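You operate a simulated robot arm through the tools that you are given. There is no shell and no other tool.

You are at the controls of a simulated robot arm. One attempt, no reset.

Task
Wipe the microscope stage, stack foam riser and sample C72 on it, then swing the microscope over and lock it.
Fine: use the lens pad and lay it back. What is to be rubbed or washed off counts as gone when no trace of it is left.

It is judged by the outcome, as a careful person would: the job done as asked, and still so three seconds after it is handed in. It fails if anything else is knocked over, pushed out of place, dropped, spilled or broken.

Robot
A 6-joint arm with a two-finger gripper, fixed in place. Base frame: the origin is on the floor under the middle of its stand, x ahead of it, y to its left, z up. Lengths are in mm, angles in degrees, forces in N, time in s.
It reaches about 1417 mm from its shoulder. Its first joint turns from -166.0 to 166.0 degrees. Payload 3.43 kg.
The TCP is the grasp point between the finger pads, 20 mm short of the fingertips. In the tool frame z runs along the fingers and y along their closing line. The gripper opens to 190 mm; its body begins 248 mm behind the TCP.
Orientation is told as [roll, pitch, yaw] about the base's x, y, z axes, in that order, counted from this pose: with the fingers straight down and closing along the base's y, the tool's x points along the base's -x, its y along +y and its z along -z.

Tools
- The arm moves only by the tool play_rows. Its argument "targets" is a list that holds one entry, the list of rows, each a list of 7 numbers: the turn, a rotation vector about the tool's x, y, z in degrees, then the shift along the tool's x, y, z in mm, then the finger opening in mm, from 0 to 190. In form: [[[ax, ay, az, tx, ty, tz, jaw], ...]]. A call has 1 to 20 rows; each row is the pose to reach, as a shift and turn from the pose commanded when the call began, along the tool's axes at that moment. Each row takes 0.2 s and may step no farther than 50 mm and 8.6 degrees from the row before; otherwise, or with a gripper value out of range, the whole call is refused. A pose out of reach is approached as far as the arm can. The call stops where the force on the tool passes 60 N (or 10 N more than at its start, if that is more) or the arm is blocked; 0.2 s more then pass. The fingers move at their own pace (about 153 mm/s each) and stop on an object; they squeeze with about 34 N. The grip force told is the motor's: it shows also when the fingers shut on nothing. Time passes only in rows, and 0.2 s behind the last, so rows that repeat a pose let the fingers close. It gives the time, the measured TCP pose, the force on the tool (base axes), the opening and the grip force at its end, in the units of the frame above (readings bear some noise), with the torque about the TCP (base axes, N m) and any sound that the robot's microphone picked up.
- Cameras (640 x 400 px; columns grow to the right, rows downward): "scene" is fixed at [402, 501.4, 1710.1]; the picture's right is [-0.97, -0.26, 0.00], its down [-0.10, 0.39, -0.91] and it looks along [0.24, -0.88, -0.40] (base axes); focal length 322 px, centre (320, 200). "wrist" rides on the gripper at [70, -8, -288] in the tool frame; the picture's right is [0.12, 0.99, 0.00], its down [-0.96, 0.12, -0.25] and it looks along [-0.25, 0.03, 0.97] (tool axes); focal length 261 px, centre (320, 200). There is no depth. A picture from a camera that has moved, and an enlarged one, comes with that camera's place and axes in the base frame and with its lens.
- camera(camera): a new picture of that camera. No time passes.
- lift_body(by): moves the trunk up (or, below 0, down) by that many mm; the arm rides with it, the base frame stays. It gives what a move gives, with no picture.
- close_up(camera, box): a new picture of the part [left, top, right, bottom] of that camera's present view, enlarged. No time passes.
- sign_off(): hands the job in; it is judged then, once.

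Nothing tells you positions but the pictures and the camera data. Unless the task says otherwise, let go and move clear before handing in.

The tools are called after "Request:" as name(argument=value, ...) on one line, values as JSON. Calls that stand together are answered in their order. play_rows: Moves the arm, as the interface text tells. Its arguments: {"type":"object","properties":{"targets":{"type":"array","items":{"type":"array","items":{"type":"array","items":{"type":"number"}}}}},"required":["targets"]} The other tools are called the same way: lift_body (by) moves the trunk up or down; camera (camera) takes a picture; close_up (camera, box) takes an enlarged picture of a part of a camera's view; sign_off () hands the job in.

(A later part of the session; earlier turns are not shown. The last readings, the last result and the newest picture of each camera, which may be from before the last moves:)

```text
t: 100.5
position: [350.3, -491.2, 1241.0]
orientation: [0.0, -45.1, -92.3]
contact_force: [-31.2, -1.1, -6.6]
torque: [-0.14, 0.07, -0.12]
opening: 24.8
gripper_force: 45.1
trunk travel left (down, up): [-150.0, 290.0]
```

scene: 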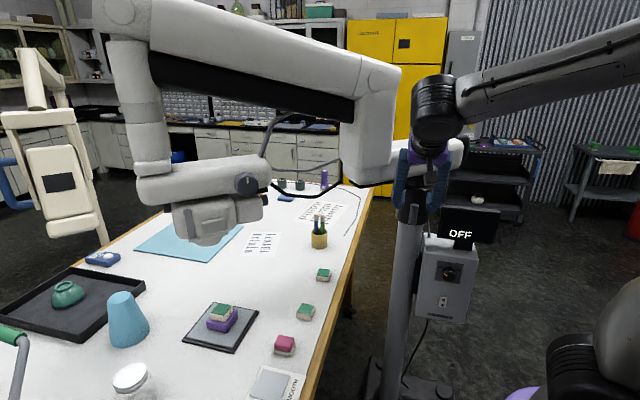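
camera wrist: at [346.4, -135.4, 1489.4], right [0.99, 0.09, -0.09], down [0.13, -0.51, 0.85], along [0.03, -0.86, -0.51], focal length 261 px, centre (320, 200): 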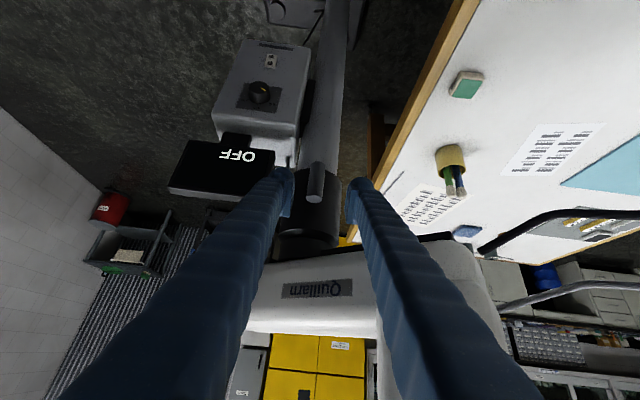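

Clockwise is blocked. I test the other way.

Request:
play_rows(targets=[[[-0.7, 0, -0.7, 0, -1.9, 0, 15], [-1.41, 0, -1.41, 0, -3.7, 0, 15], [-2.1, 0, -2.1, 0, -5.6, 0, 15], [-2.1, 0, -2.1, 0, -5.6, 0, 15]]])

Request:
play_rows(targets=[[[-0.7, 0, -0.7, 0, -1.9, 0, 15], [-1.41, 0, -1.41, 0, -3.7, 0, 15], [-1.41, 0, -1.41, 0, -3.7, 0, 15]]])

```text
t: 101.5
position: [349.7, -489.9, 1241.5]
orientation: [0.1, -45.0, -89.1]
contact_force: [-11.5, 1.9, -6.1]
torque: [0.08, 0.04, -0.03]
opening: 24.5
gripper_force: 45.3
trunk travel left (down, up): [-150.0, 290.0]
```

```text
t: 102.3
position: [349.3, -490.8, 1239.0]
orientation: [-0.2, -44.8, -86.6]
contact_force: [10.9, -4.6, 37.8]
torque: [-0.24, -0.2, 0.05]
opening: 24.8
gripper_force: 44.8
trunk travel left (down, up): [-150.0, 290.0]
```

Neither small test moved it much. I press further counter-clockwise to see whether it yields.

Request:
play_rows(targets=[[[0, 0, 0, 0, -2, 0, 15], [0, 0, 0, 0, -4, 0, 15], [0, 0, 0, 0, -4, 0, 15]]])

Request:
close_up(camera="scene", box=[370, 130, 480, 240])

```text
t: 103.1
position: [350.8, -489.8, 1236.1]
orientation: [-0.5, -44.7, -86.4]
contact_force: [36.6, 2.9, 34.6]
torque: [-0.22, -0.37, 0.23]
opening: 24.7
gripper_force: 45.2
trunk travel left (down, up): [-150.0, 290.0]
```

```text
3.64 times, centred on (425, 185) of scene
camera zoom: at [402.0, 501.4, 1710.1], right [-0.97, -0.26, 0.0], down [-0.1, 0.39, -0.91], along [0.24, -0.88, -0.4], focal length 1173 px, centre (-62, 254)
```

zoom: 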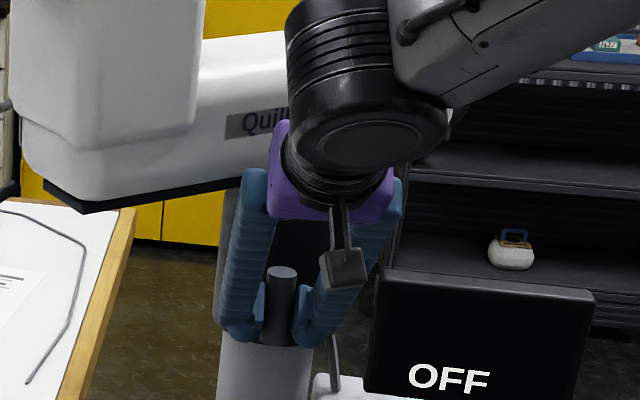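

No motion about the column either way, so the lever probably turns about its own rod. I relax the side load and look.

Request:
play_rows(targets=[[[0, 0, 0, 0, 3, 0, 15], [0, 0, 0, -1.5, 6, -1.5, 15], [0, 0, 0, -1.5, 6, -1.5, 15]]])

Request:
close_up(camera="wrist", box=[250, 130, 390, 240])

```text
t: 103.9
position: [349.1, -490.4, 1236.5]
orientation: [-0.5, -44.6, -86.8]
contact_force: [21.7, -1.8, -30.0]
torque: [0.1, -0.11, 0.05]
opening: 24.6
gripper_force: 44.4
trunk travel left (down, up): [-150.0, 290.0]
```

```text
3.64 times, centred on (320, 185) of wrist
camera zoom: at [329.9, -239.0, 1392.1], right [0.99, 0.13, -0.09], down [0.15, -0.51, 0.85], along [0.07, -0.85, -0.52], focal length 948 px, centre (320, 254)
```

zoom: 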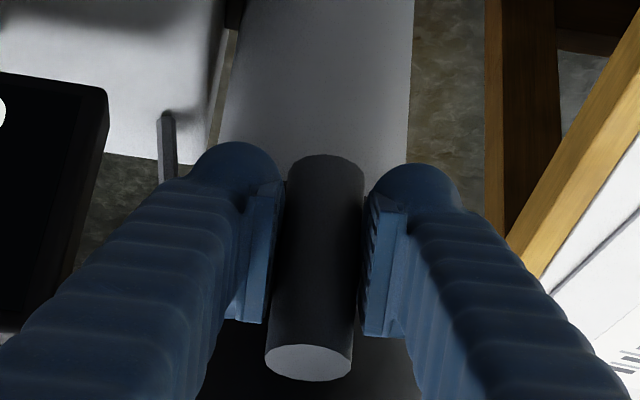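

Request:
play_rows(targets=[[[0, 0, 0, 0, 0, 0, 30], [0, 0, 0, 0, 0, 0, 45], [0, 0, 0, 0, 0, 0, 45]]])

Request:
close_up(camera="wrist", box=[250, 130, 390, 240])

Request:
close_up(camera="scene", box=[370, 130, 480, 240])

```text
t: 104.7
position: [347.3, -490.6, 1241.2]
orientation: [-0.2, -44.9, -87.0]
contact_force: [0.0, 0.1, -0.1]
torque: [-0.04, -0.02, 0.01]
opening: 45.0
gripper_force: 0.1
trunk travel left (down, up): [-150.0, 290.0]
```

```text
3.64 times, centred on (320, 185) of wrist
camera zoom: at [327.0, -238.7, 1395.5], right [0.99, 0.13, -0.09], down [0.14, -0.5, 0.85], along [0.07, -0.86, -0.51], focal length 948 px, centre (320, 254)
```

zoom: 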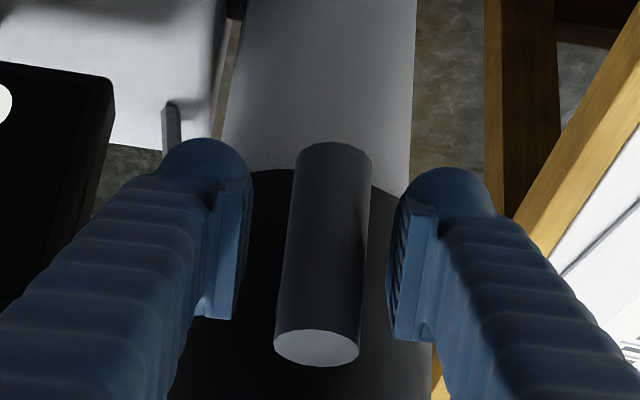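

```text
3.64 times, centred on (425, 185) of scene
camera zoom: at [402.0, 501.4, 1710.1], right [-0.97, -0.26, 0.0], down [-0.1, 0.39, -0.91], along [0.24, -0.88, -0.4], focal length 1173 px, centre (-62, 254)
```

zoom: 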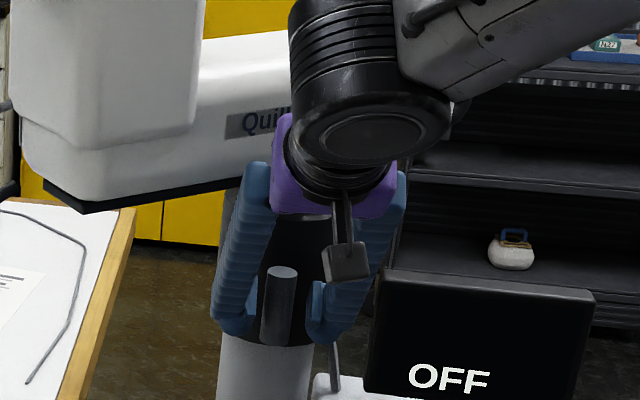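

I straddle only the upper half of the grip, to test whether it turns about its rod.

Request:
play_rows(targets=[[[1, 0, 1, -9, 1.6, -9, 45], [2.1, 0, 2.1, -19, 3.2, -17.7, 45], [2.1, 0, 2.1, -19, 3.2, -17.7, 40], [2.1, 0, 2.1, -19, 3.2, -17.7, 34], [2.1, 0, 2.1, -19, 3.2, -17.7, 30], [2.1, 0, 2.1, -19, 3.2, -17.7, 30]]])

Request:
close_up(camera="wrist", box=[250, 130, 390, 240])

```text
t: 106.1
position: [350.5, -491.8, 1268.9]
orientation: [0.2, -45.0, -90.1]
contact_force: [-0.3, 0.7, 1.0]
torque: [-0.02, 0.0, 0.06]
opening: 30.0
gripper_force: 0.1
trunk travel left (down, up): [-150.0, 290.0]
```

```text
3.64 times, centred on (320, 185) of wrist
camera zoom: at [343.0, -238.0, 1422.9], right [0.99, 0.08, -0.08], down [0.11, -0.5, 0.86], along [0.03, -0.86, -0.51], focal length 948 px, centre (320, 254)
```

zoom: 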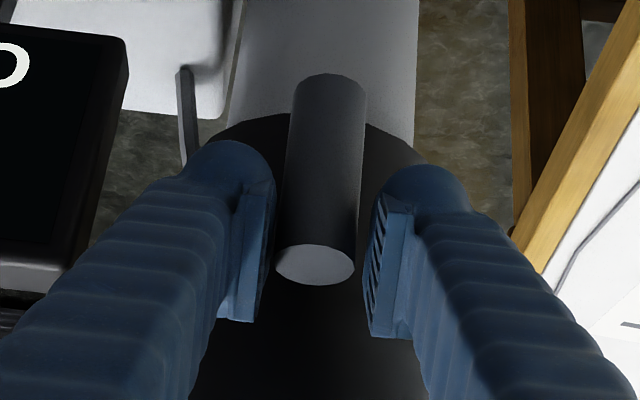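

Request:
play_rows(targets=[[[0, 0, 0, 0, 3, 0, 30], [0, 0, 0, 0, 6, 0, 30], [0, 0, 0, 0, 8, 0, 30], [0, 0, 0, 0, 8, 0, 30]]])

Request:
close_up(camera="wrist", box=[250, 130, 390, 240])

```text
t: 107.1
position: [357.5, -491.7, 1269.8]
orientation: [0.2, -45.0, -90.2]
contact_force: [-15.9, 0.0, -0.9]
torque: [0.02, 0.12, -0.03]
opening: 39.1
gripper_force: 7.6
trunk travel left (down, up): [-150.0, 290.0]
```

```text
3.64 times, centred on (320, 185) of wrist
camera zoom: at [349.0, -237.9, 1423.5], right [0.99, 0.08, -0.08], down [0.11, -0.51, 0.86], along [0.03, -0.86, -0.51], focal length 948 px, centre (320, 254)
```

zoom: 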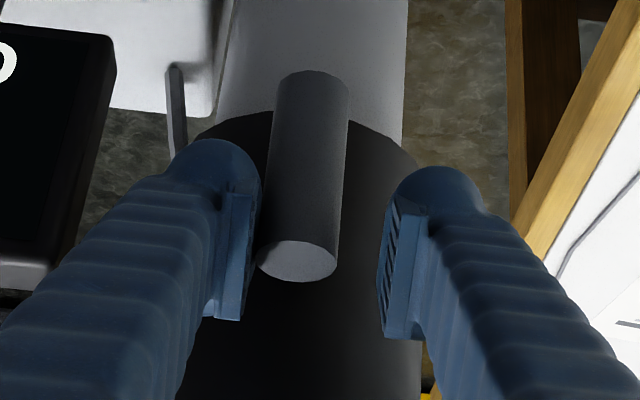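

The fork only flexed. I grip the upper half firmly and push again, which gives more torque about the rod.

Request:
play_rows(targets=[[[0, 0, 0, 0, -4, 0, 34], [0, 0, 0, 0, -8, 0, 34], [0, 0, 0, 0, -8, 0, 20], [0, 0, 0, 0, -8, 0, 10], [0, 0, 0, 0, -8, 0, 10]]])

Request:
play_rows(targets=[[[0, 0, 0, 0, 3, 0, 10], [0, 0, 0, 0, 6, 0, 10], [0, 0, 0, 0, 8, 0, 10], [0, 0, 0, 0, 8, 0, 10]]])

Request:
close_up(camera="wrist", box=[250, 130, 390, 240])

```text
t: 108.3
position: [350.2, -490.3, 1266.2]
orientation: [-0.3, -44.8, -89.8]
contact_force: [-13.6, 2.2, -9.9]
torque: [-0.06, 0.16, -0.03]
opening: 24.6
gripper_force: 45.2
trunk travel left (down, up): [-150.0, 290.0]
```

```text
t: 109.3
position: [350.3, -492.2, 1269.0]
orientation: [-0.2, -44.9, -90.2]
contact_force: [-46.8, 5.3, -31.2]
torque: [0.44, 0.21, -0.29]
opening: 25.1
gripper_force: 44.8
trunk travel left (down, up): [-150.0, 290.0]
```

```text
3.64 times, centred on (320, 185) of wrist
camera zoom: at [344.3, -238.4, 1422.5], right [0.99, 0.08, -0.09], down [0.11, -0.51, 0.85], along [0.02, -0.86, -0.51], focal length 948 px, centre (320, 254)
```

zoom: 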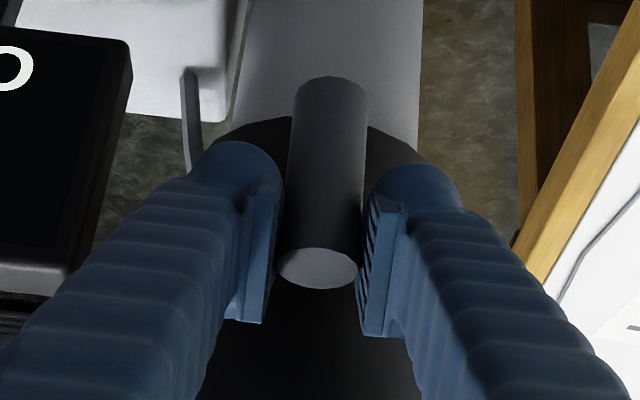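

Still rigid toward +x. I try firmly toward -x.

Request:
play_rows(targets=[[[0, 0, 0, 0, -4, 0, 10], [0, 0, 0, 0, -8, 0, 10], [0, 0, 0, 0, -12, 0, 10], [0, 0, 0, 0, -15, 0, 10], [0, 0, 0, 0, -15, 0, 10]]])

Request:
play_rows(targets=[[[0, 0, 0, 0, -2, 0, 10], [0, 0, 0, 0, -4, 0, 10], [0, 0, 0, 0, -4, 0, 10]]])

Request:
close_up(camera="wrist", box=[250, 130, 390, 240])

```text
t: 110.5
position: [349.1, -491.3, 1265.3]
orientation: [-0.4, -45.0, -89.3]
contact_force: [17.7, 0.7, 39.3]
torque: [-0.22, -0.33, 0.05]
opening: 24.7
gripper_force: 45.2
trunk travel left (down, up): [-150.0, 290.0]
```

```text
t: 111.3
position: [348.7, -490.8, 1264.0]
orientation: [-0.6, -44.7, -89.3]
contact_force: [39.6, -0.7, 37.9]
torque: [-0.35, -0.87, 0.15]
opening: 25.0
gripper_force: 44.4
trunk travel left (down, up): [-150.0, 290.0]
```

```text
3.64 times, centred on (320, 185) of wrist
camera zoom: at [340.4, -238.9, 1418.4], right [0.99, 0.09, -0.09], down [0.12, -0.51, 0.85], along [0.03, -0.86, -0.52], focal length 948 px, centre (320, 254)
```

zoom: 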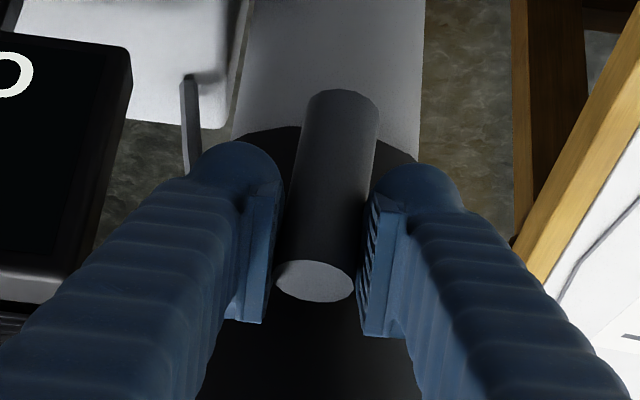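

The bar seems to have tilted a little. I check from the scene camera.

Request:
close_up(camera="scene", box=[390, 185, 440, 240])

```text
7.27 times, centred on (415, 212) of scene
camera zoom: at [402.0, 501.4, 1710.1], right [-0.97, -0.26, 0.0], down [-0.1, 0.39, -0.91], along [0.24, -0.88, -0.4], focal length 2346 px, centre (-371, 109)
```

zoom: 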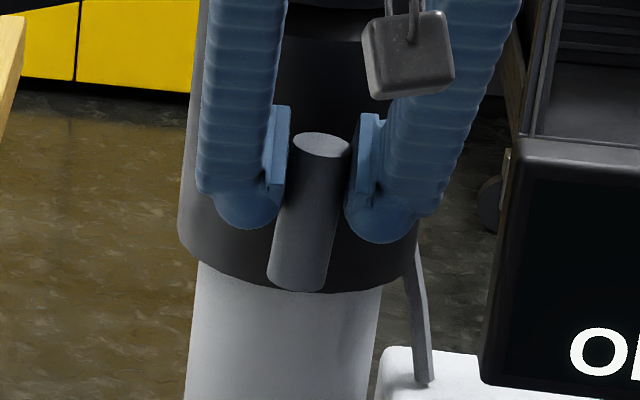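

It moved: the bar is now tilted about 4° with its top toward -x. So it is a T-handle turning about its rod, clockwise as seen from the front. To turn it well I want the gripper nearly in line with the rod, so I release and back off first.

Request:
play_rows(targets=[[[0, 0, 0, 0, 4, 0, 10], [0, 0, 0, 0, 8, 0, 10], [0, 0, 0, 0, 8, 0, 28], [0, 0, 0, 0, 8, 0, 45], [0, 0, 0, 0, 8, 0, 55], [0, 0, 0, 0, 8, -30, 55], [0, 0, 0, 0, 8, -70, 55], [0, 0, 0, 0, 8, -110, 55], [0, 0, 0, 0, 8, -130, 55], [0, 0, 0, 0, 8, -130, 55]]])

Request:
close_up(camera="wrist", box=[250, 110, 390, 240])

Request:
close_up(camera="scene", box=[390, 185, 440, 240])

```text
t: 113.5
position: [357.6, -396.0, 1352.5]
orientation: [-1.4, -44.6, -88.2]
contact_force: [0.1, -0.2, 0.6]
torque: [0.04, -0.01, -0.02]
opening: 54.9
gripper_force: 0.1
trunk travel left (down, up): [-150.0, 290.0]
```

```text
3.08 times, centred on (320, 175) of wrist
camera zoom: at [347.8, -143.5, 1508.1], right [0.99, 0.1, -0.1], down [0.14, -0.51, 0.85], along [0.03, -0.86, -0.52], focal length 802 px, centre (320, 277)
```

zoom: 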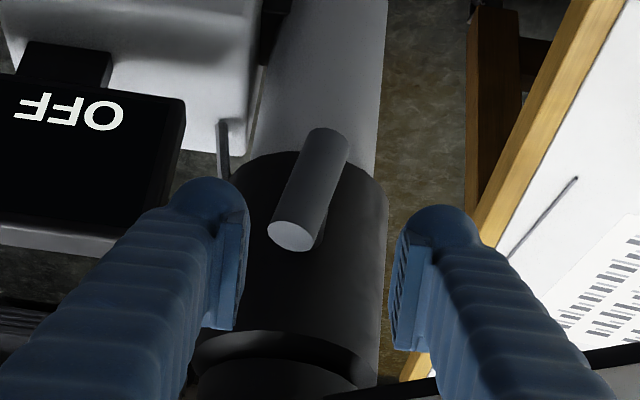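

```text
7.27 times, centred on (415, 212) of scene
camera zoom: at [402.0, 501.4, 1710.1], right [-0.97, -0.26, 0.0], down [-0.1, 0.39, -0.91], along [0.24, -0.88, -0.4], focal length 2346 px, centre (-371, 109)
```

zoom: 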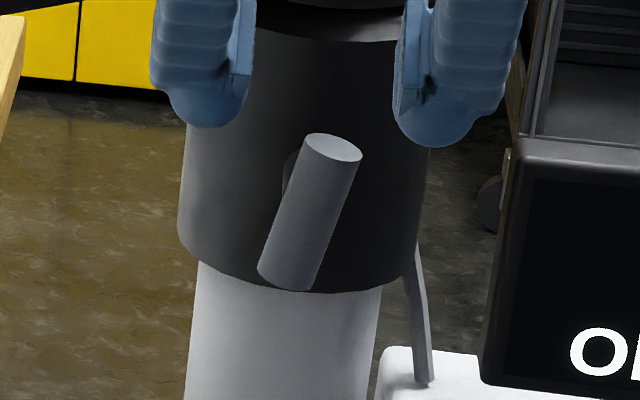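

The T-handle has turned about 13° clockwise. I lower the trunk by the remaining 150 mm so that the gripper can come in flatter, along the rod.

Request:
lift_body(by=-150)

Request:
camera(camera="wrist")

Request:
camera(camera="scene")

```text
t: 115.2
position: [354.3, -397.6, 1204.1]
orientation: [-1.1, -44.9, -88.6]
contact_force: [-0.2, 0.8, 0.0]
torque: [0.03, -0.02, 0.01]
opening: 54.9
gripper_force: 0.1
trunk travel left (down, up): [0.0, 440.0]
```

```text
taken
camera wrist: at [345.8, -144.4, 1359.7], right [0.99, 0.09, -0.1], down [0.13, -0.51, 0.85], along [0.03, -0.86, -0.52], focal length 261 px, centre (320, 200)
```

wrist: 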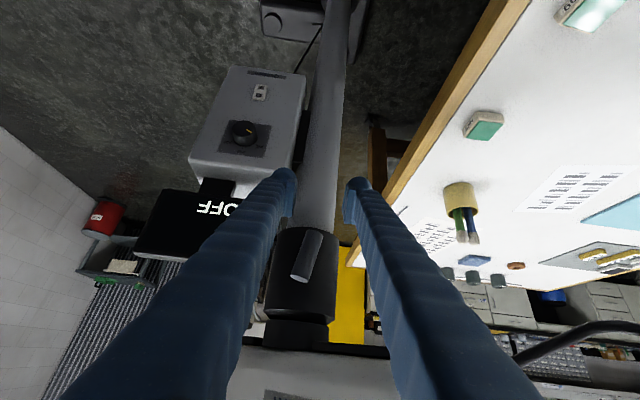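

```text
taken
```

scene: 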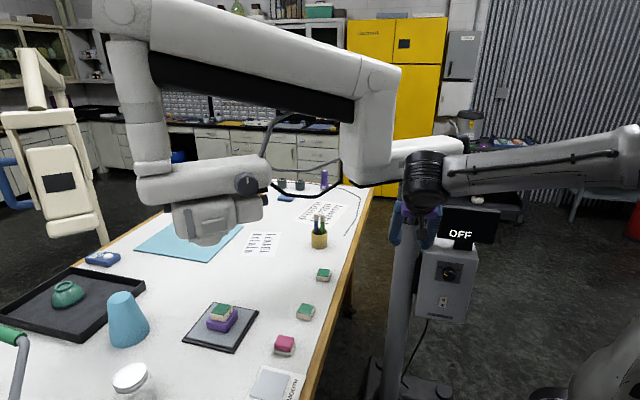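

Request:
play_rows(targets=[[[0, -4, 0, -11, 0, -12, 55], [0, -8, 0, -22, 0, -24, 55], [0, -12, 0, -33, 0, -37, 55], [0, -16, 0, -44, 0, -49, 55], [0, -20, 0, -54, 0, -61, 55], [0, -20, 0, -54, 0, -61, 55]]])

Request:
camera(camera="wrist")

Request:
close_up(camera="wrist", box=[250, 130, 390, 240])

```text
t: 116.6
position: [347.2, -394.1, 1293.0]
orientation: [0.2, -65.1, -90.3]
contact_force: [-0.9, -0.2, 0.2]
torque: [0.0, 0.0, 0.03]
opening: 55.1
gripper_force: 0.0
trunk travel left (down, up): [0.0, 440.0]
```

```text
taken
camera wrist: at [339.0, -103.5, 1350.4], right [0.99, 0.05, -0.11], down [0.11, -0.18, 0.98], along [0.03, -0.98, -0.19], focal length 261 px, centre (320, 200)
```

wrist: 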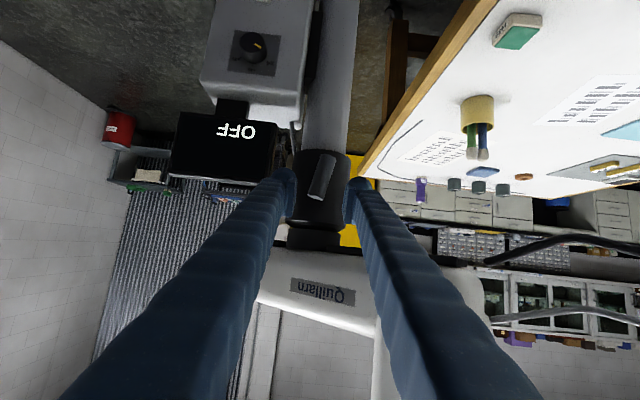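

```text
3.64 times, centred on (320, 185) of wrist
camera zoom: at [339.0, -103.5, 1350.4], right [0.99, 0.05, -0.11], down [0.11, -0.18, 0.98], along [0.03, -0.98, -0.19], focal length 948 px, centre (320, 254)
```

zoom: 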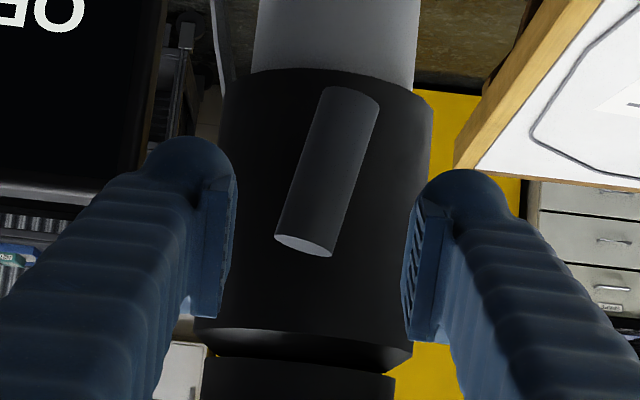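

From here I see the bar clearly, tilted about 12°. The pose is well within reach, so I flatten the gripper further to come in along the rod.

Request:
play_rows(targets=[[[0, -4, 0, 3, 1, 3, 55], [0, -8, 0, 8, 2, 4, 55], [0, -12, 0, 14, 3, 5, 55], [0, -15, 0, 20, 3, 5, 55], [0, -18, 0, 26, 3, 5, 55], [0, -18, 0, 26, 3, 5, 55]]])

Request:
close_up(camera="wrist", box=[250, 120, 390, 230])

Request:
camera(camera="scene")

```text
t: 118.0
position: [350.7, -386.8, 1265.6]
orientation: [0.7, -83.1, -90.7]
contact_force: [0.2, -0.7, -0.6]
torque: [0.0, 0.01, -0.05]
opening: 55.1
gripper_force: 0.0
trunk travel left (down, up): [0.0, 440.0]
```

```text
3.64 times, centred on (320, 175) of wrist
camera zoom: at [342.9, -93.2, 1232.1], right [0.99, 0.01, -0.12], down [0.11, 0.13, 0.98], along [0.03, -0.99, 0.13], focal length 948 px, centre (320, 291)
```

zoom: 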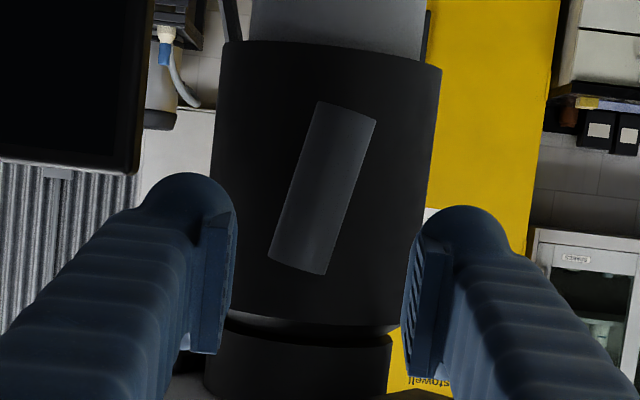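

```text
taken
```

scene: 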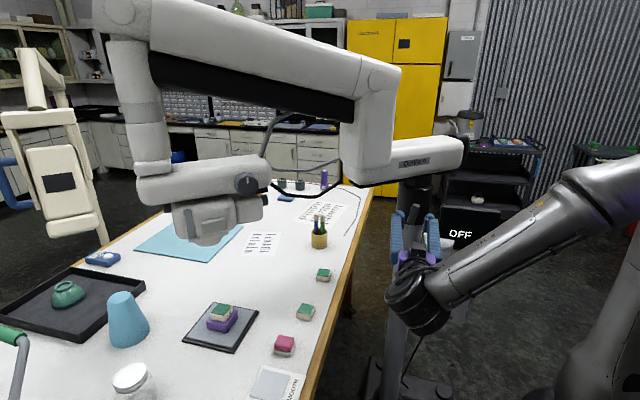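

The gripper now points almost straight along the rod. I roll it 11.7° to match the bar and advance over it.

Request:
play_rows(targets=[[[0, 0, 4, 4, 0, 20, 55], [0, 0, 8, 8, 0, 45, 55], [0, 0, 11.7, 12.8, 0.3, 70, 55], [0, 0, 11.7, 12.8, 0.3, 85, 55], [0, 0, 11.7, 12.8, 0.3, 85, 55]]])

Request:
close_up(camera="wrist", box=[250, 120, 390, 230])

Request:
close_up(camera="scene", box=[370, 170, 470, 270])

```text
t: 119.2
position: [350.6, -470.1, 1243.1]
orientation: [59.3, -76.3, -149.9]
contact_force: [0.5, -0.1, 0.1]
torque: [-0.02, 0.03, 0.0]
opening: 54.9
gripper_force: 0.0
trunk travel left (down, up): [0.0, 440.0]
```

```text
3.64 times, centred on (320, 175) of wrist
camera zoom: at [357.3, -177.3, 1208.5], right [1.0, -0.01, 0.09], down [-0.08, 0.13, 0.99], along [-0.02, -0.99, 0.13], focal length 948 px, centre (320, 291)
```

zoom: 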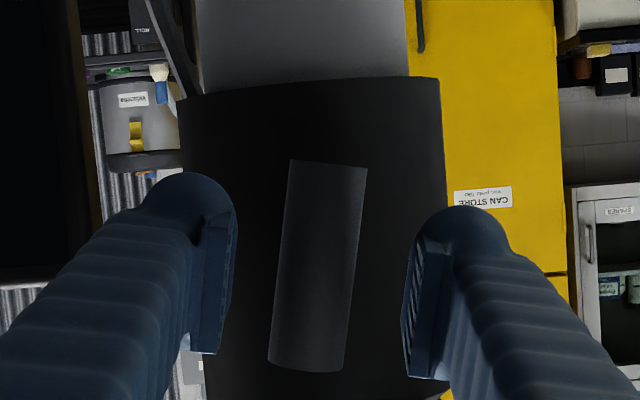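

```text
4.00 times, centred on (420, 220) of scene
camera zoom: at [402.0, 501.4, 1710.1], right [-0.97, -0.26, 0.0], down [-0.1, 0.39, -0.91], along [0.24, -0.88, -0.4], focal length 1290 px, centre (-80, 120)
```

zoom: 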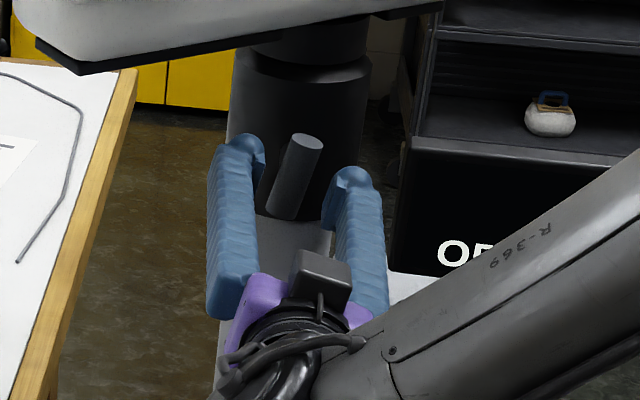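

The fingers align with the bar and are centred on it. I advance 16 mm and close.

Request:
play_rows(targets=[[[0, 0, 0, 0, 0, 8, 55], [0, 0, 0, 0, 0, 16, 55], [0, 0, 0, 0, 0, 16, 40], [0, 0, 0, 0, 0, 16, 30], [0, 0, 0, 0, 0, 16, 20], [0, 0, 0, 0, 0, 16, 10], [0, 0, 0, 0, 0, 16, 10]]])

Request:
close_up(camera="wrist", box=[250, 120, 390, 230])

```text
t: 120.8
position: [349.1, -486.9, 1241.7]
orientation: [59.1, -76.3, -149.9]
contact_force: [-5.0, -0.8, -3.1]
torque: [-0.04, 0.02, -0.05]
opening: 24.7
gripper_force: 44.9
trunk travel left (down, up): [0.0, 440.0]
```

```text
3.64 times, centred on (320, 175) of wrist
camera zoom: at [356.3, -192.9, 1206.8], right [1.0, -0.01, 0.09], down [-0.08, 0.13, 0.99], along [-0.02, -0.99, 0.13], focal length 948 px, centre (320, 291)
```

zoom: 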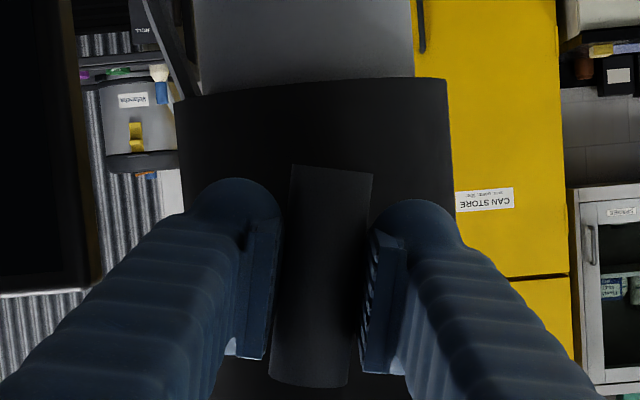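

Gripped. I roll the T-handle clockwise 15° and check.

Request:
play_rows(targets=[[[0, 0, 4, 0, 0, 0, 10], [0, 0, 8, 0, 0, 0, 10], [0, 0, 12, 0, 0, 0, 10], [0, 0, 15, 0, 0, 0, 10], [0, 0, 15, 0, 0, 0, 10]]])

Request:
close_up(camera="scene", box=[370, 170, 470, 270])

Request:
close_up(camera="wrist", box=[250, 120, 390, 230])

```text
t: 122.0
position: [349.6, -488.0, 1241.4]
orientation: [74.9, -62.4, -166.6]
contact_force: [-8.0, -1.6, -5.2]
torque: [-0.01, -0.02, -0.09]
opening: 24.8
gripper_force: 44.8
trunk travel left (down, up): [0.0, 440.0]
```

```text
4.00 times, centred on (420, 220) of scene
camera zoom: at [402.0, 501.4, 1710.1], right [-0.97, -0.26, 0.0], down [-0.1, 0.39, -0.91], along [0.24, -0.88, -0.4], focal length 1290 px, centre (-80, 120)
```

zoom: 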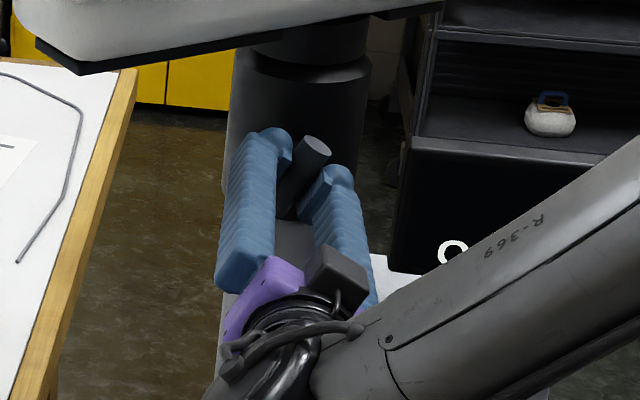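

```text
3.64 times, centred on (320, 175) of wrist
camera zoom: at [374.4, -193.4, 1210.7], right [0.94, -0.04, 0.34], down [-0.33, 0.14, 0.93], along [-0.09, -0.99, 0.11], focal length 948 px, centre (320, 291)
```

zoom: 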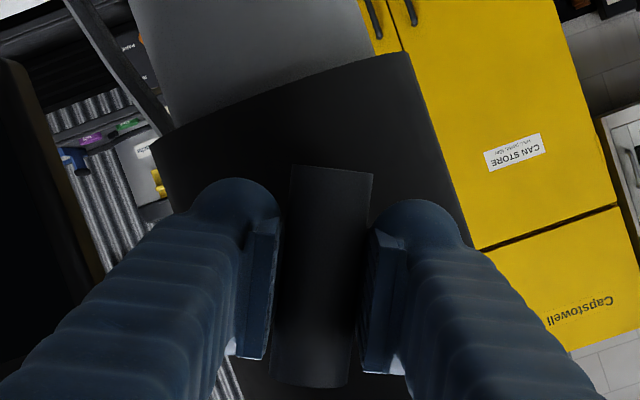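

It turns smoothly with little effort. I continue 30° more.

Request:
play_rows(targets=[[[0, 0, 5, 0, 0, 0, 10], [0, 0, 10, 0, 0, 0, 10], [0, 0, 15, 0, 0, 0, 10], [0, 0, 20, 0, 0, 0, 10], [0, 0, 25, 0, 0, 0, 10], [0, 0, 30, 0, 0, 0, 10], [0, 0, 30, 0, 0, 0, 10]]])

Request:
close_up(camera="scene", box=[370, 170, 470, 270])

Request:
close_up(camera="wrist", box=[250, 120, 390, 230])

```text
t: 122.6
position: [347.0, -485.5, 1244.1]
orientation: [75.2, -53.8, -168.5]
contact_force: [1.4, -18.2, -12.0]
torque: [-0.65, 0.04, -0.61]
opening: 24.8
gripper_force: 45.0
out of reach, approached as far as the arm can: row 2, 3
trunk travel left (down, up): [0.0, 440.0]
stopped in row 3: the force on the tool passed its limit at 75 N (the readings are from after the stop); the commanded pose is now the measured one
```

```text
4.00 times, centred on (420, 220) of scene
camera zoom: at [402.0, 501.4, 1710.1], right [-0.97, -0.26, 0.0], down [-0.1, 0.39, -0.91], along [0.24, -0.88, -0.4], focal length 1290 px, centre (-80, 120)
```

zoom: 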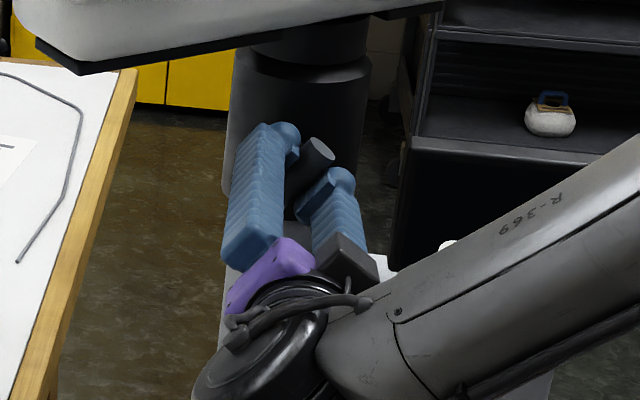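

```text
3.64 times, centred on (320, 175) of wrist
camera zoom: at [384.2, -193.6, 1226.5], right [0.88, -0.08, 0.47], down [-0.46, 0.12, 0.88], along [-0.13, -0.99, 0.07], focal length 948 px, centre (320, 291)
```

zoom: 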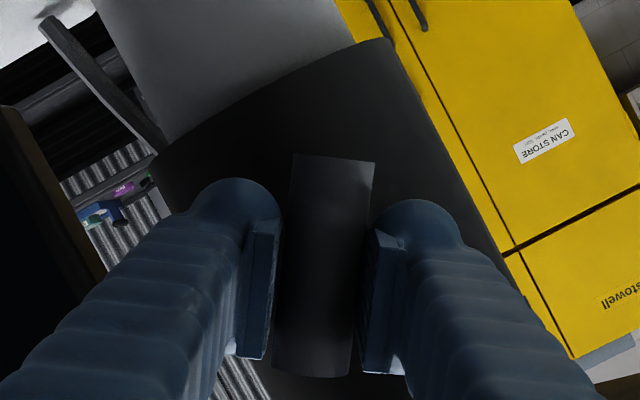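

The wrist roll hit its limit with the handle at about 35°. The gripper is symmetric, so I release, back off, roll the other way by 180° and take it again.

Request:
play_rows(targets=[[[0, 0, 0, 0, 0, 0, 28], [0, 0, 0, 0, 0, 0, 45], [0, 0, 0, 0, 0, 0, 60], [0, 0, 0, 0, 0, 0, 60], [0, 0, 0, 0, 0, -30, 60], [0, 0, 0, 0, 0, -65, 60], [0, 0, 0, 0, 0, -65, 60]]])

Request:
close_up(camera="wrist", box=[250, 120, 390, 230])

Request:
close_up(camera="scene", box=[370, 150, 490, 280])

```text
t: 124.2
position: [348.2, -421.1, 1257.3]
orientation: [75.7, -53.7, -168.7]
contact_force: [0.5, -0.2, -0.6]
torque: [-0.03, -0.02, 0.01]
opening: 60.1
gripper_force: 0.1
trunk travel left (down, up): [0.0, 440.0]
```

```text
3.64 times, centred on (320, 175) of wrist
camera zoom: at [384.4, -127.0, 1237.7], right [0.88, -0.08, 0.47], down [-0.46, 0.12, 0.88], along [-0.13, -0.99, 0.07], focal length 948 px, centre (320, 291)
```

zoom: 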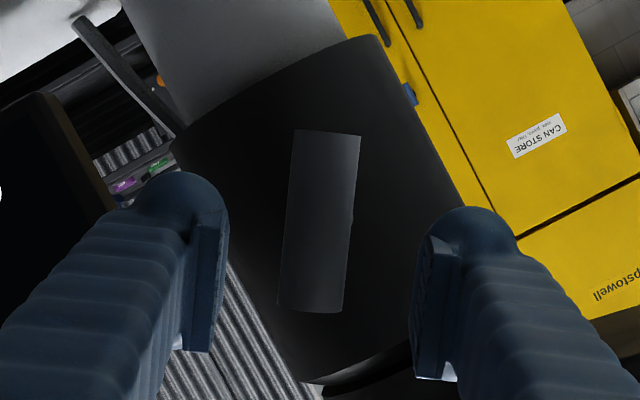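

```text
3.08 times, centred on (430, 215) of scene
camera zoom: at [402.0, 501.4, 1710.1], right [-0.97, -0.26, 0.0], down [-0.1, 0.39, -0.91], along [0.24, -0.88, -0.4], focal length 992 px, centre (-18, 154)
```

zoom: 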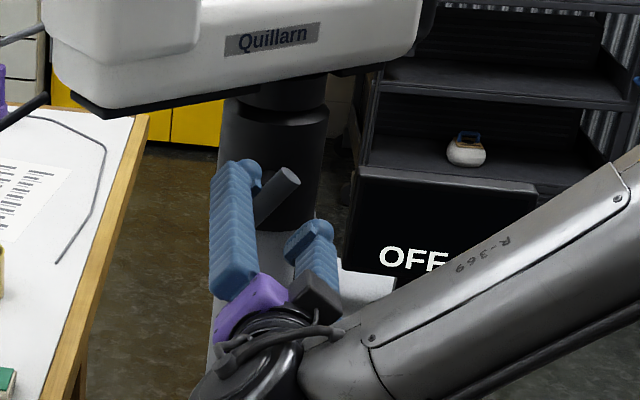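

The handle is at about 33° now. I roll the gripper back, first by 90°.

Request:
play_rows(targets=[[[0, 0, -8.2, 0, 0, 0, 60], [0, 0, -16.4, 0, 0, 0, 60], [0, 0, -24.6, 0, 0, 0, 60], [0, 0, -32.8, 0, 0, 0, 60], [0, 0, -41, 0, 0, 0, 60], [0, 0, -49.2, 0, 0, 0, 60], [0, 0, -57.4, 0, 0, 0, 60], [0, 0, -65.6, 0, 0, 0, 60], [0, 0, -73.8, 0, 0, 0, 60], [0, 0, -82, 0, 0, 0, 60], [0, 0, -90, 0, 0, 0, 60], [0, 0, -90, 0, 0, 0, 60]]])

Request:
camera(camera="scene")

Request:
camera(camera="wrist")

```text
t: 126.8
position: [348.4, -419.9, 1256.4]
orientation: [-79.6, -34.8, -6.4]
contact_force: [-0.2, 0.9, -0.2]
torque: [0.02, -0.01, 0.0]
opening: 59.8
gripper_force: 0.1
trunk travel left (down, up): [0.0, 440.0]
```

```text
taken
```

scene: 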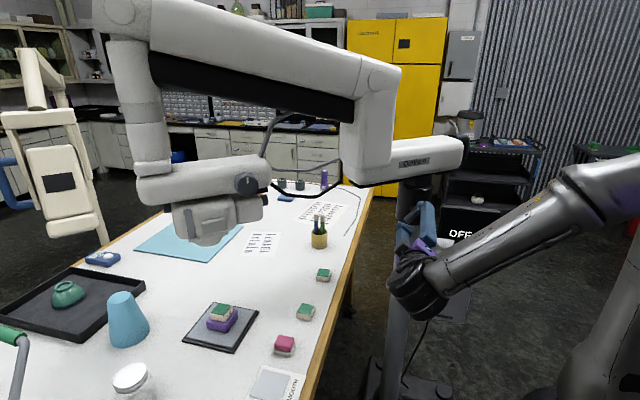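

```text
taken
camera wrist: at [287.8, -131.0, 1265.5], right [0.48, 0.13, -0.87], down [0.85, 0.17, 0.49], along [0.21, -0.98, -0.03], focal length 261 px, centre (320, 200)
```

wrist: 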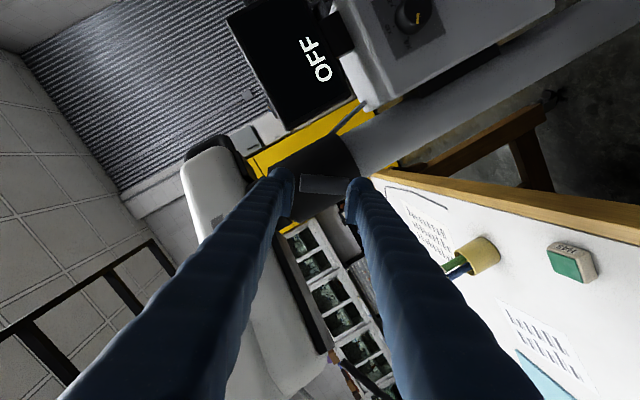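

Another 90° of roll brings the fingers back across the bar.

Request:
play_rows(targets=[[[0, 0, -8.2, 0, 0, 0, 60], [0, 0, -16.4, 0, 0, 0, 60], [0, 0, -24.6, 0, 0, 0, 60], [0, 0, -32.8, 0, 0, 0, 60], [0, 0, -41, 0, 0, 0, 60], [0, 0, -49.2, 0, 0, 0, 60], [0, 0, -57.4, 0, 0, 0, 60], [0, 0, -65.6, 0, 0, 0, 60], [0, 0, -73.8, 0, 0, 0, 60], [0, 0, -82, 0, 0, 0, 60], [0, 0, -90, 0, 0, 0, 60], [0, 0, -90, 0, 0, 0, 60]]])

Request:
camera(camera="scene")

Request:
close_up(camera="wrist", box=[250, 120, 390, 230])

```text
t: 129.4
position: [346.9, -421.0, 1255.6]
orientation: [-75.6, 53.8, 11.2]
contact_force: [-0.3, 0.6, 0.4]
torque: [0.02, -0.01, 0.02]
opening: 60.3
gripper_force: 0.1
trunk travel left (down, up): [0.0, 440.0]
```

```text
taken
```

scene: 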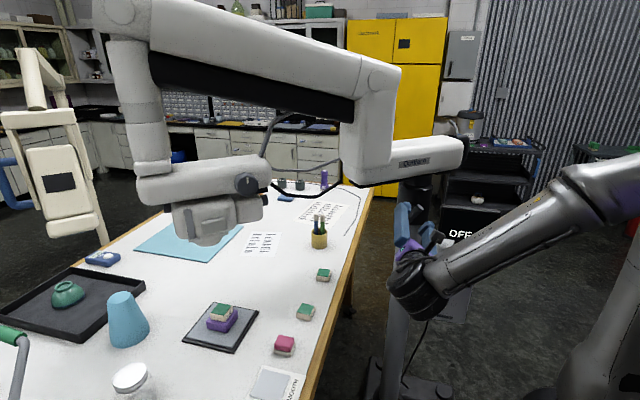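

```text
3.64 times, centred on (320, 175) of wrist
camera zoom: at [316.3, -145.3, 1360.7], right [-0.88, 0.08, -0.47], down [0.47, 0.37, -0.81], along [0.11, -0.93, -0.36], focal length 948 px, centre (320, 291)
```

zoom: 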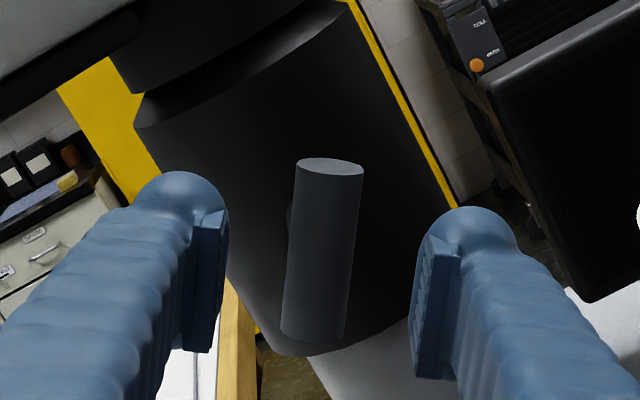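

The fingers lie across the bar again. I advance over it and grip.

Request:
play_rows(targets=[[[0, 0, 0, -2, 0.5, 20, 60], [0, 0, 0, -4, 1, 40, 60], [0, 0, 0, -4.5, 1, 55, 60], [0, 0, 0, -4.5, 1, 64, 60], [0, 0, 0, -4.5, 1, 64, 60]]])

Request:
close_up(camera="wrist", box=[250, 120, 390, 230])

```text
t: 130.6
position: [350.3, -483.8, 1241.6]
orientation: [-75.7, 53.7, 11.2]
contact_force: [-0.4, -0.1, 0.4]
torque: [0.0, 0.03, 0.0]
opening: 59.7
gripper_force: 0.0
trunk travel left (down, up): [0.0, 440.0]
```

```text
3.64 times, centred on (320, 175) of wrist
camera zoom: at [317.6, -208.1, 1346.5], right [-0.88, 0.08, -0.47], down [0.47, 0.37, -0.81], along [0.11, -0.93, -0.36], focal length 948 px, centre (320, 291)
```

zoom: 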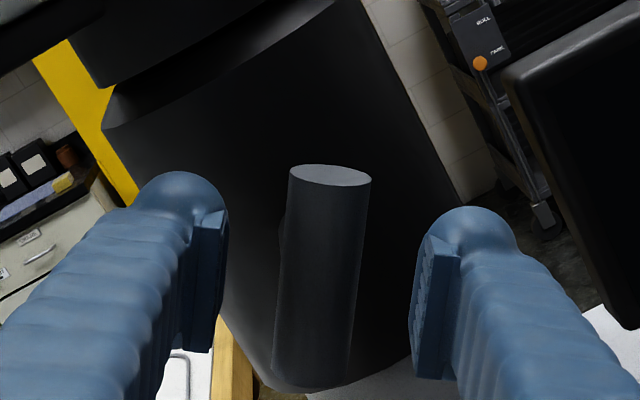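

Request:
play_rows(targets=[[[0, 0, 0, 0, 0, 2, 45], [0, 0, 0, 0, 0, 2, 32], [0, 0, 0, 0, 0, 2, 20], [0, 0, 0, 0, 0, 2, 10], [0, 0, 0, 0, 0, 2, 10]]])

Request:
play_rows(targets=[[[0, 0, 5, 0, 0, 0, 10], [0, 0, 10, 0, 0, 0, 10], [0, 0, 15, 0, 0, 0, 10], [0, 0, 20, 0, 0, 0, 10], [0, 0, 20, 0, 0, 0, 10]]])

Request:
close_up(camera="wrist", box=[250, 120, 390, 230])

```text
t: 131.8
position: [350.8, -486.4, 1241.9]
orientation: [-75.7, 53.8, 11.2]
contact_force: [1.7, -1.9, 3.8]
torque: [0.0, 0.02, 0.05]
opening: 24.7
gripper_force: 45.3
trunk travel left (down, up): [0.0, 440.0]
```

```text
t: 133.0
position: [348.7, -485.8, 1242.4]
orientation: [-79.8, 34.1, 5.3]
contact_force: [-0.8, 0.9, 0.0]
torque: [0.07, 0.02, 0.08]
opening: 24.7
gripper_force: 45.1
trunk travel left (down, up): [0.0, 440.0]
```

```text
3.64 times, centred on (320, 175) of wrist
camera zoom: at [298.2, -207.8, 1331.1], right [-0.66, 0.12, -0.74], down [0.73, 0.33, -0.6], along [0.18, -0.94, -0.3], focal length 948 px, centre (320, 291)
```

zoom: 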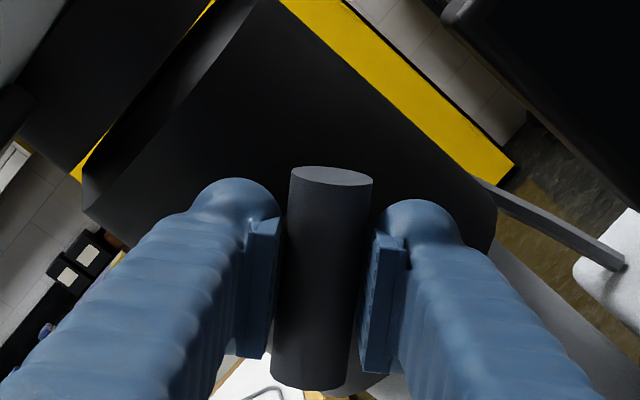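

It turns easily (now about 54°). I continue.

Request:
play_rows(targets=[[[0, 0, 5, 0, 0, 0, 10], [0, 0, 10, 0, 0, 0, 10], [0, 0, 15, 0, 0, 0, 10], [0, 0, 20, 0, 0, 0, 10], [0, 0, 20, 0, 0, 0, 10]]])

Request:
close_up(camera="wrist", box=[250, 120, 390, 230])

```text
t: 134.2
position: [349.0, -485.6, 1241.9]
orientation: [-81.2, 14.4, 1.8]
contact_force: [-2.2, 0.3, -7.0]
torque: [0.07, 0.03, 0.03]
opening: 25.1
gripper_force: 44.8
trunk travel left (down, up): [0.0, 440.0]
```

```text
3.64 times, centred on (320, 175) of wrist
camera zoom: at [285.4, -204.8, 1310.1], right [-0.36, 0.14, -0.92], down [0.9, 0.29, -0.31], along [0.22, -0.95, -0.23], focal length 948 px, centre (320, 291)
```

zoom: 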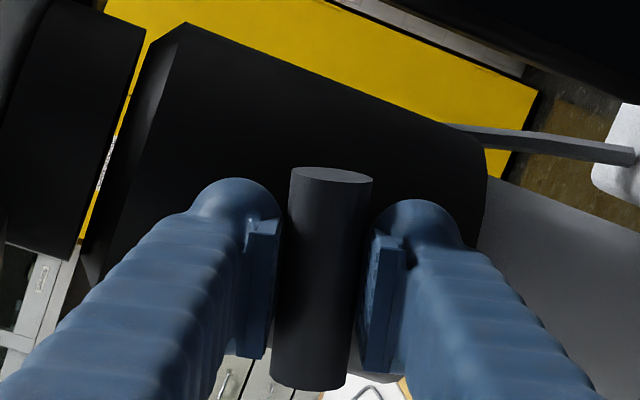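

About 74° now. I go on in smaller steps to find the stop.

Request:
play_rows(targets=[[[0, 0, 4, 0, 0, 0, 10], [0, 0, 8, 0, 0, 0, 10], [0, 0, 12, 0, 0, 0, 10], [0, 0, 12, 0, 0, 0, 10]]])

Request:
play_rows(targets=[[[0, 0, 3, 0, 0, 0, 10], [0, 0, 6, 0, 0, 0, 10], [0, 0, 6, 0, 0, 0, 10]]])

Request:
close_up(camera="wrist", box=[250, 120, 390, 230])

Request:
close_up(camera="scene", box=[370, 150, 490, 280])

```text
t: 135.2
position: [349.2, -484.7, 1241.5]
orientation: [-81.4, 2.4, -0.1]
contact_force: [-2.6, 12.7, -13.6]
torque: [0.35, -0.07, 0.09]
opening: 23.7
gripper_force: 45.0
trunk travel left (down, up): [0.0, 440.0]
```

```text
t: 136.0
position: [348.9, -484.5, 1241.5]
orientation: [-81.5, -3.5, -0.9]
contact_force: [-3.8, 16.6, -18.6]
torque: [0.16, 1.55, -0.29]
opening: 25.6
gripper_force: 45.2
trunk travel left (down, up): [0.0, 440.0]
```

```text
3.64 times, centred on (320, 175) of wrist
camera zoom: at [281.0, -200.3, 1288.6], right [-0.06, 0.15, -0.99], down [0.97, 0.25, -0.02], along [0.24, -0.96, -0.16], focal length 948 px, centre (320, 291)
```

zoom: 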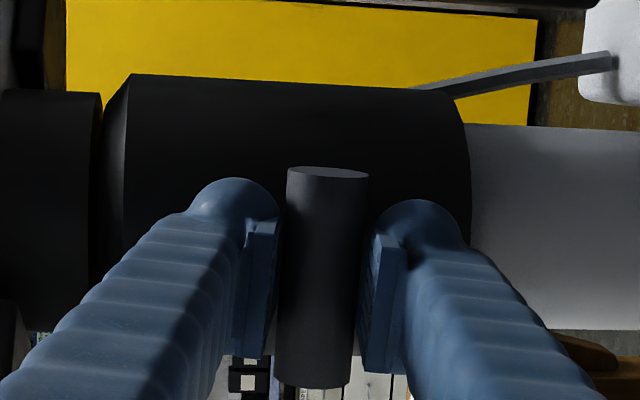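

```text
3.08 times, centred on (430, 215) of scene
camera zoom: at [402.0, 501.4, 1710.1], right [-0.97, -0.26, 0.0], down [-0.1, 0.39, -0.91], along [0.24, -0.88, -0.4], focal length 992 px, centre (-18, 154)
```

zoom: 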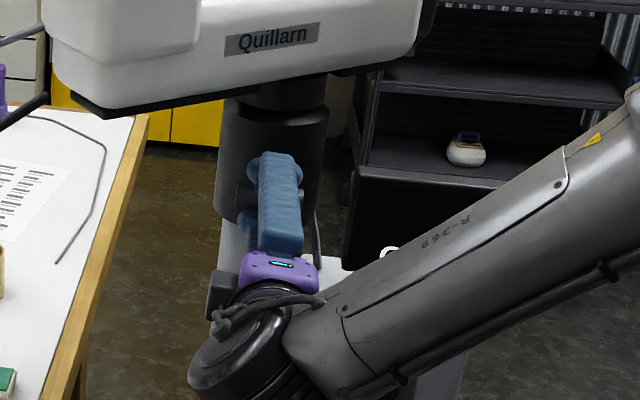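

The torque rose to 1.55 N·m with the bar horizontal: the T-handle is at its end stop after 90°. I open, back off and look.

Request:
play_rows(targets=[[[0, 0, 0, 0, 0, 0, 30], [0, 0, 0, 0, 0, 0, 50], [0, 0, 0, 0, 0, 0, 60], [0, 0, 0, 0, 0, 0, 60], [0, 0, 0, 0, 0, -30, 60], [0, 0, 0, 0, 0, -70, 60], [0, 0, 0, 0, 0, -70, 60]]])

Request:
close_up(camera="wrist", box=[250, 120, 390, 230])

Request:
close_up(camera="scene", box=[370, 150, 490, 280])

Request:
camera(camera="scene")

```text
t: 137.6
position: [349.0, -415.9, 1251.4]
orientation: [-81.5, -3.4, -0.9]
contact_force: [-0.8, -0.2, 0.2]
torque: [0.0, -0.01, 0.04]
opening: 60.2
gripper_force: 0.1
trunk travel left (down, up): [0.0, 440.0]
```

```text
3.64 times, centred on (320, 175) of wrist
camera zoom: at [281.1, -131.2, 1298.7], right [-0.06, 0.15, -0.99], down [0.97, 0.25, -0.02], along [0.24, -0.96, -0.16], focal length 948 px, centre (320, 291)
```

zoom: 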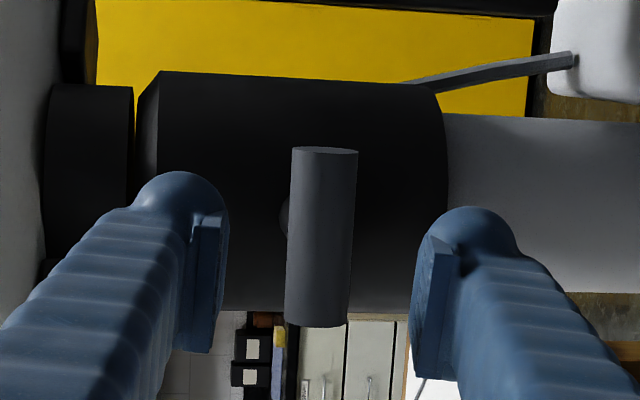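

```text
3.08 times, centred on (430, 215) of scene
camera zoom: at [402.0, 501.4, 1710.1], right [-0.97, -0.26, 0.0], down [-0.1, 0.39, -0.91], along [0.24, -0.88, -0.4], focal length 992 px, centre (-18, 154)
```

zoom: 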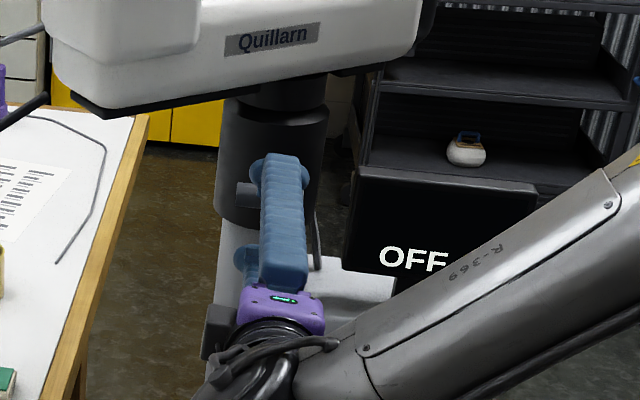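

```text
taken
```

scene: 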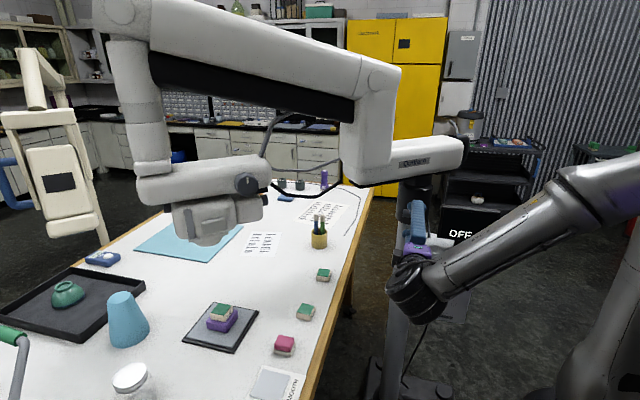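

The T-handle is horizontal, at its stop. I compare the head's place with before and back the gripper off further.

Request:
close_up(camera="scene", box=[150, 150, 310, 270])

Request:
play_rows(targets=[[[0, 0, 0, 0, 0, -20, 60], [0, 0, 0, 0, 0, -40, 60], [0, 0, 0, 0, 0, -60, 60], [0, 0, 0, 0, 0, -60, 60]]])

Request:
camera(camera="wrist")

```text
3.33 times, centred on (230, 210) of scene
camera zoom: at [402.0, 501.4, 1710.1], right [-0.97, -0.26, 0.0], down [-0.1, 0.39, -0.91], along [0.24, -0.88, -0.4], focal length 1075 px, centre (620, 167)
```

zoom: 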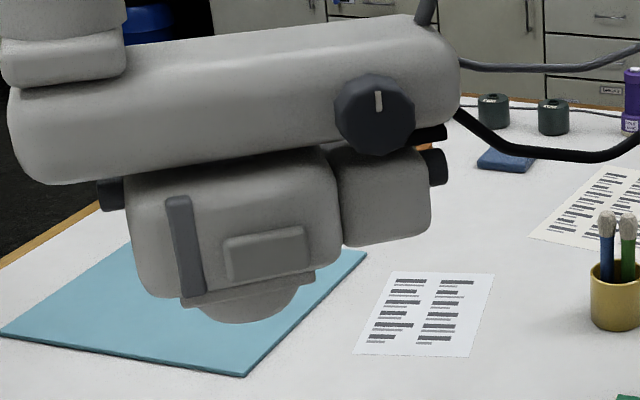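

```text
t: 138.6
position: [349.1, -356.3, 1259.9]
orientation: [-81.5, -3.4, -0.9]
contact_force: [-0.1, 1.1, -0.1]
torque: [-0.02, -0.02, -0.01]
opening: 59.8
gripper_force: 0.1
trunk travel left (down, up): [0.0, 440.0]
```

```text
taken
camera wrist: at [281.3, -72.3, 1307.4], right [-0.06, 0.15, -0.99], down [0.97, 0.25, -0.02], along [0.24, -0.96, -0.16], focal length 261 px, centre (320, 200)
```

wrist: 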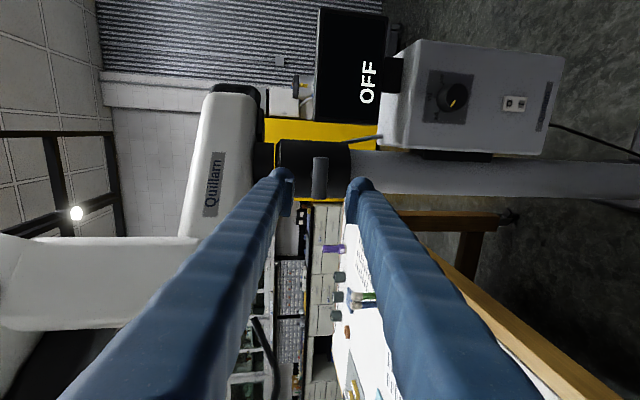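

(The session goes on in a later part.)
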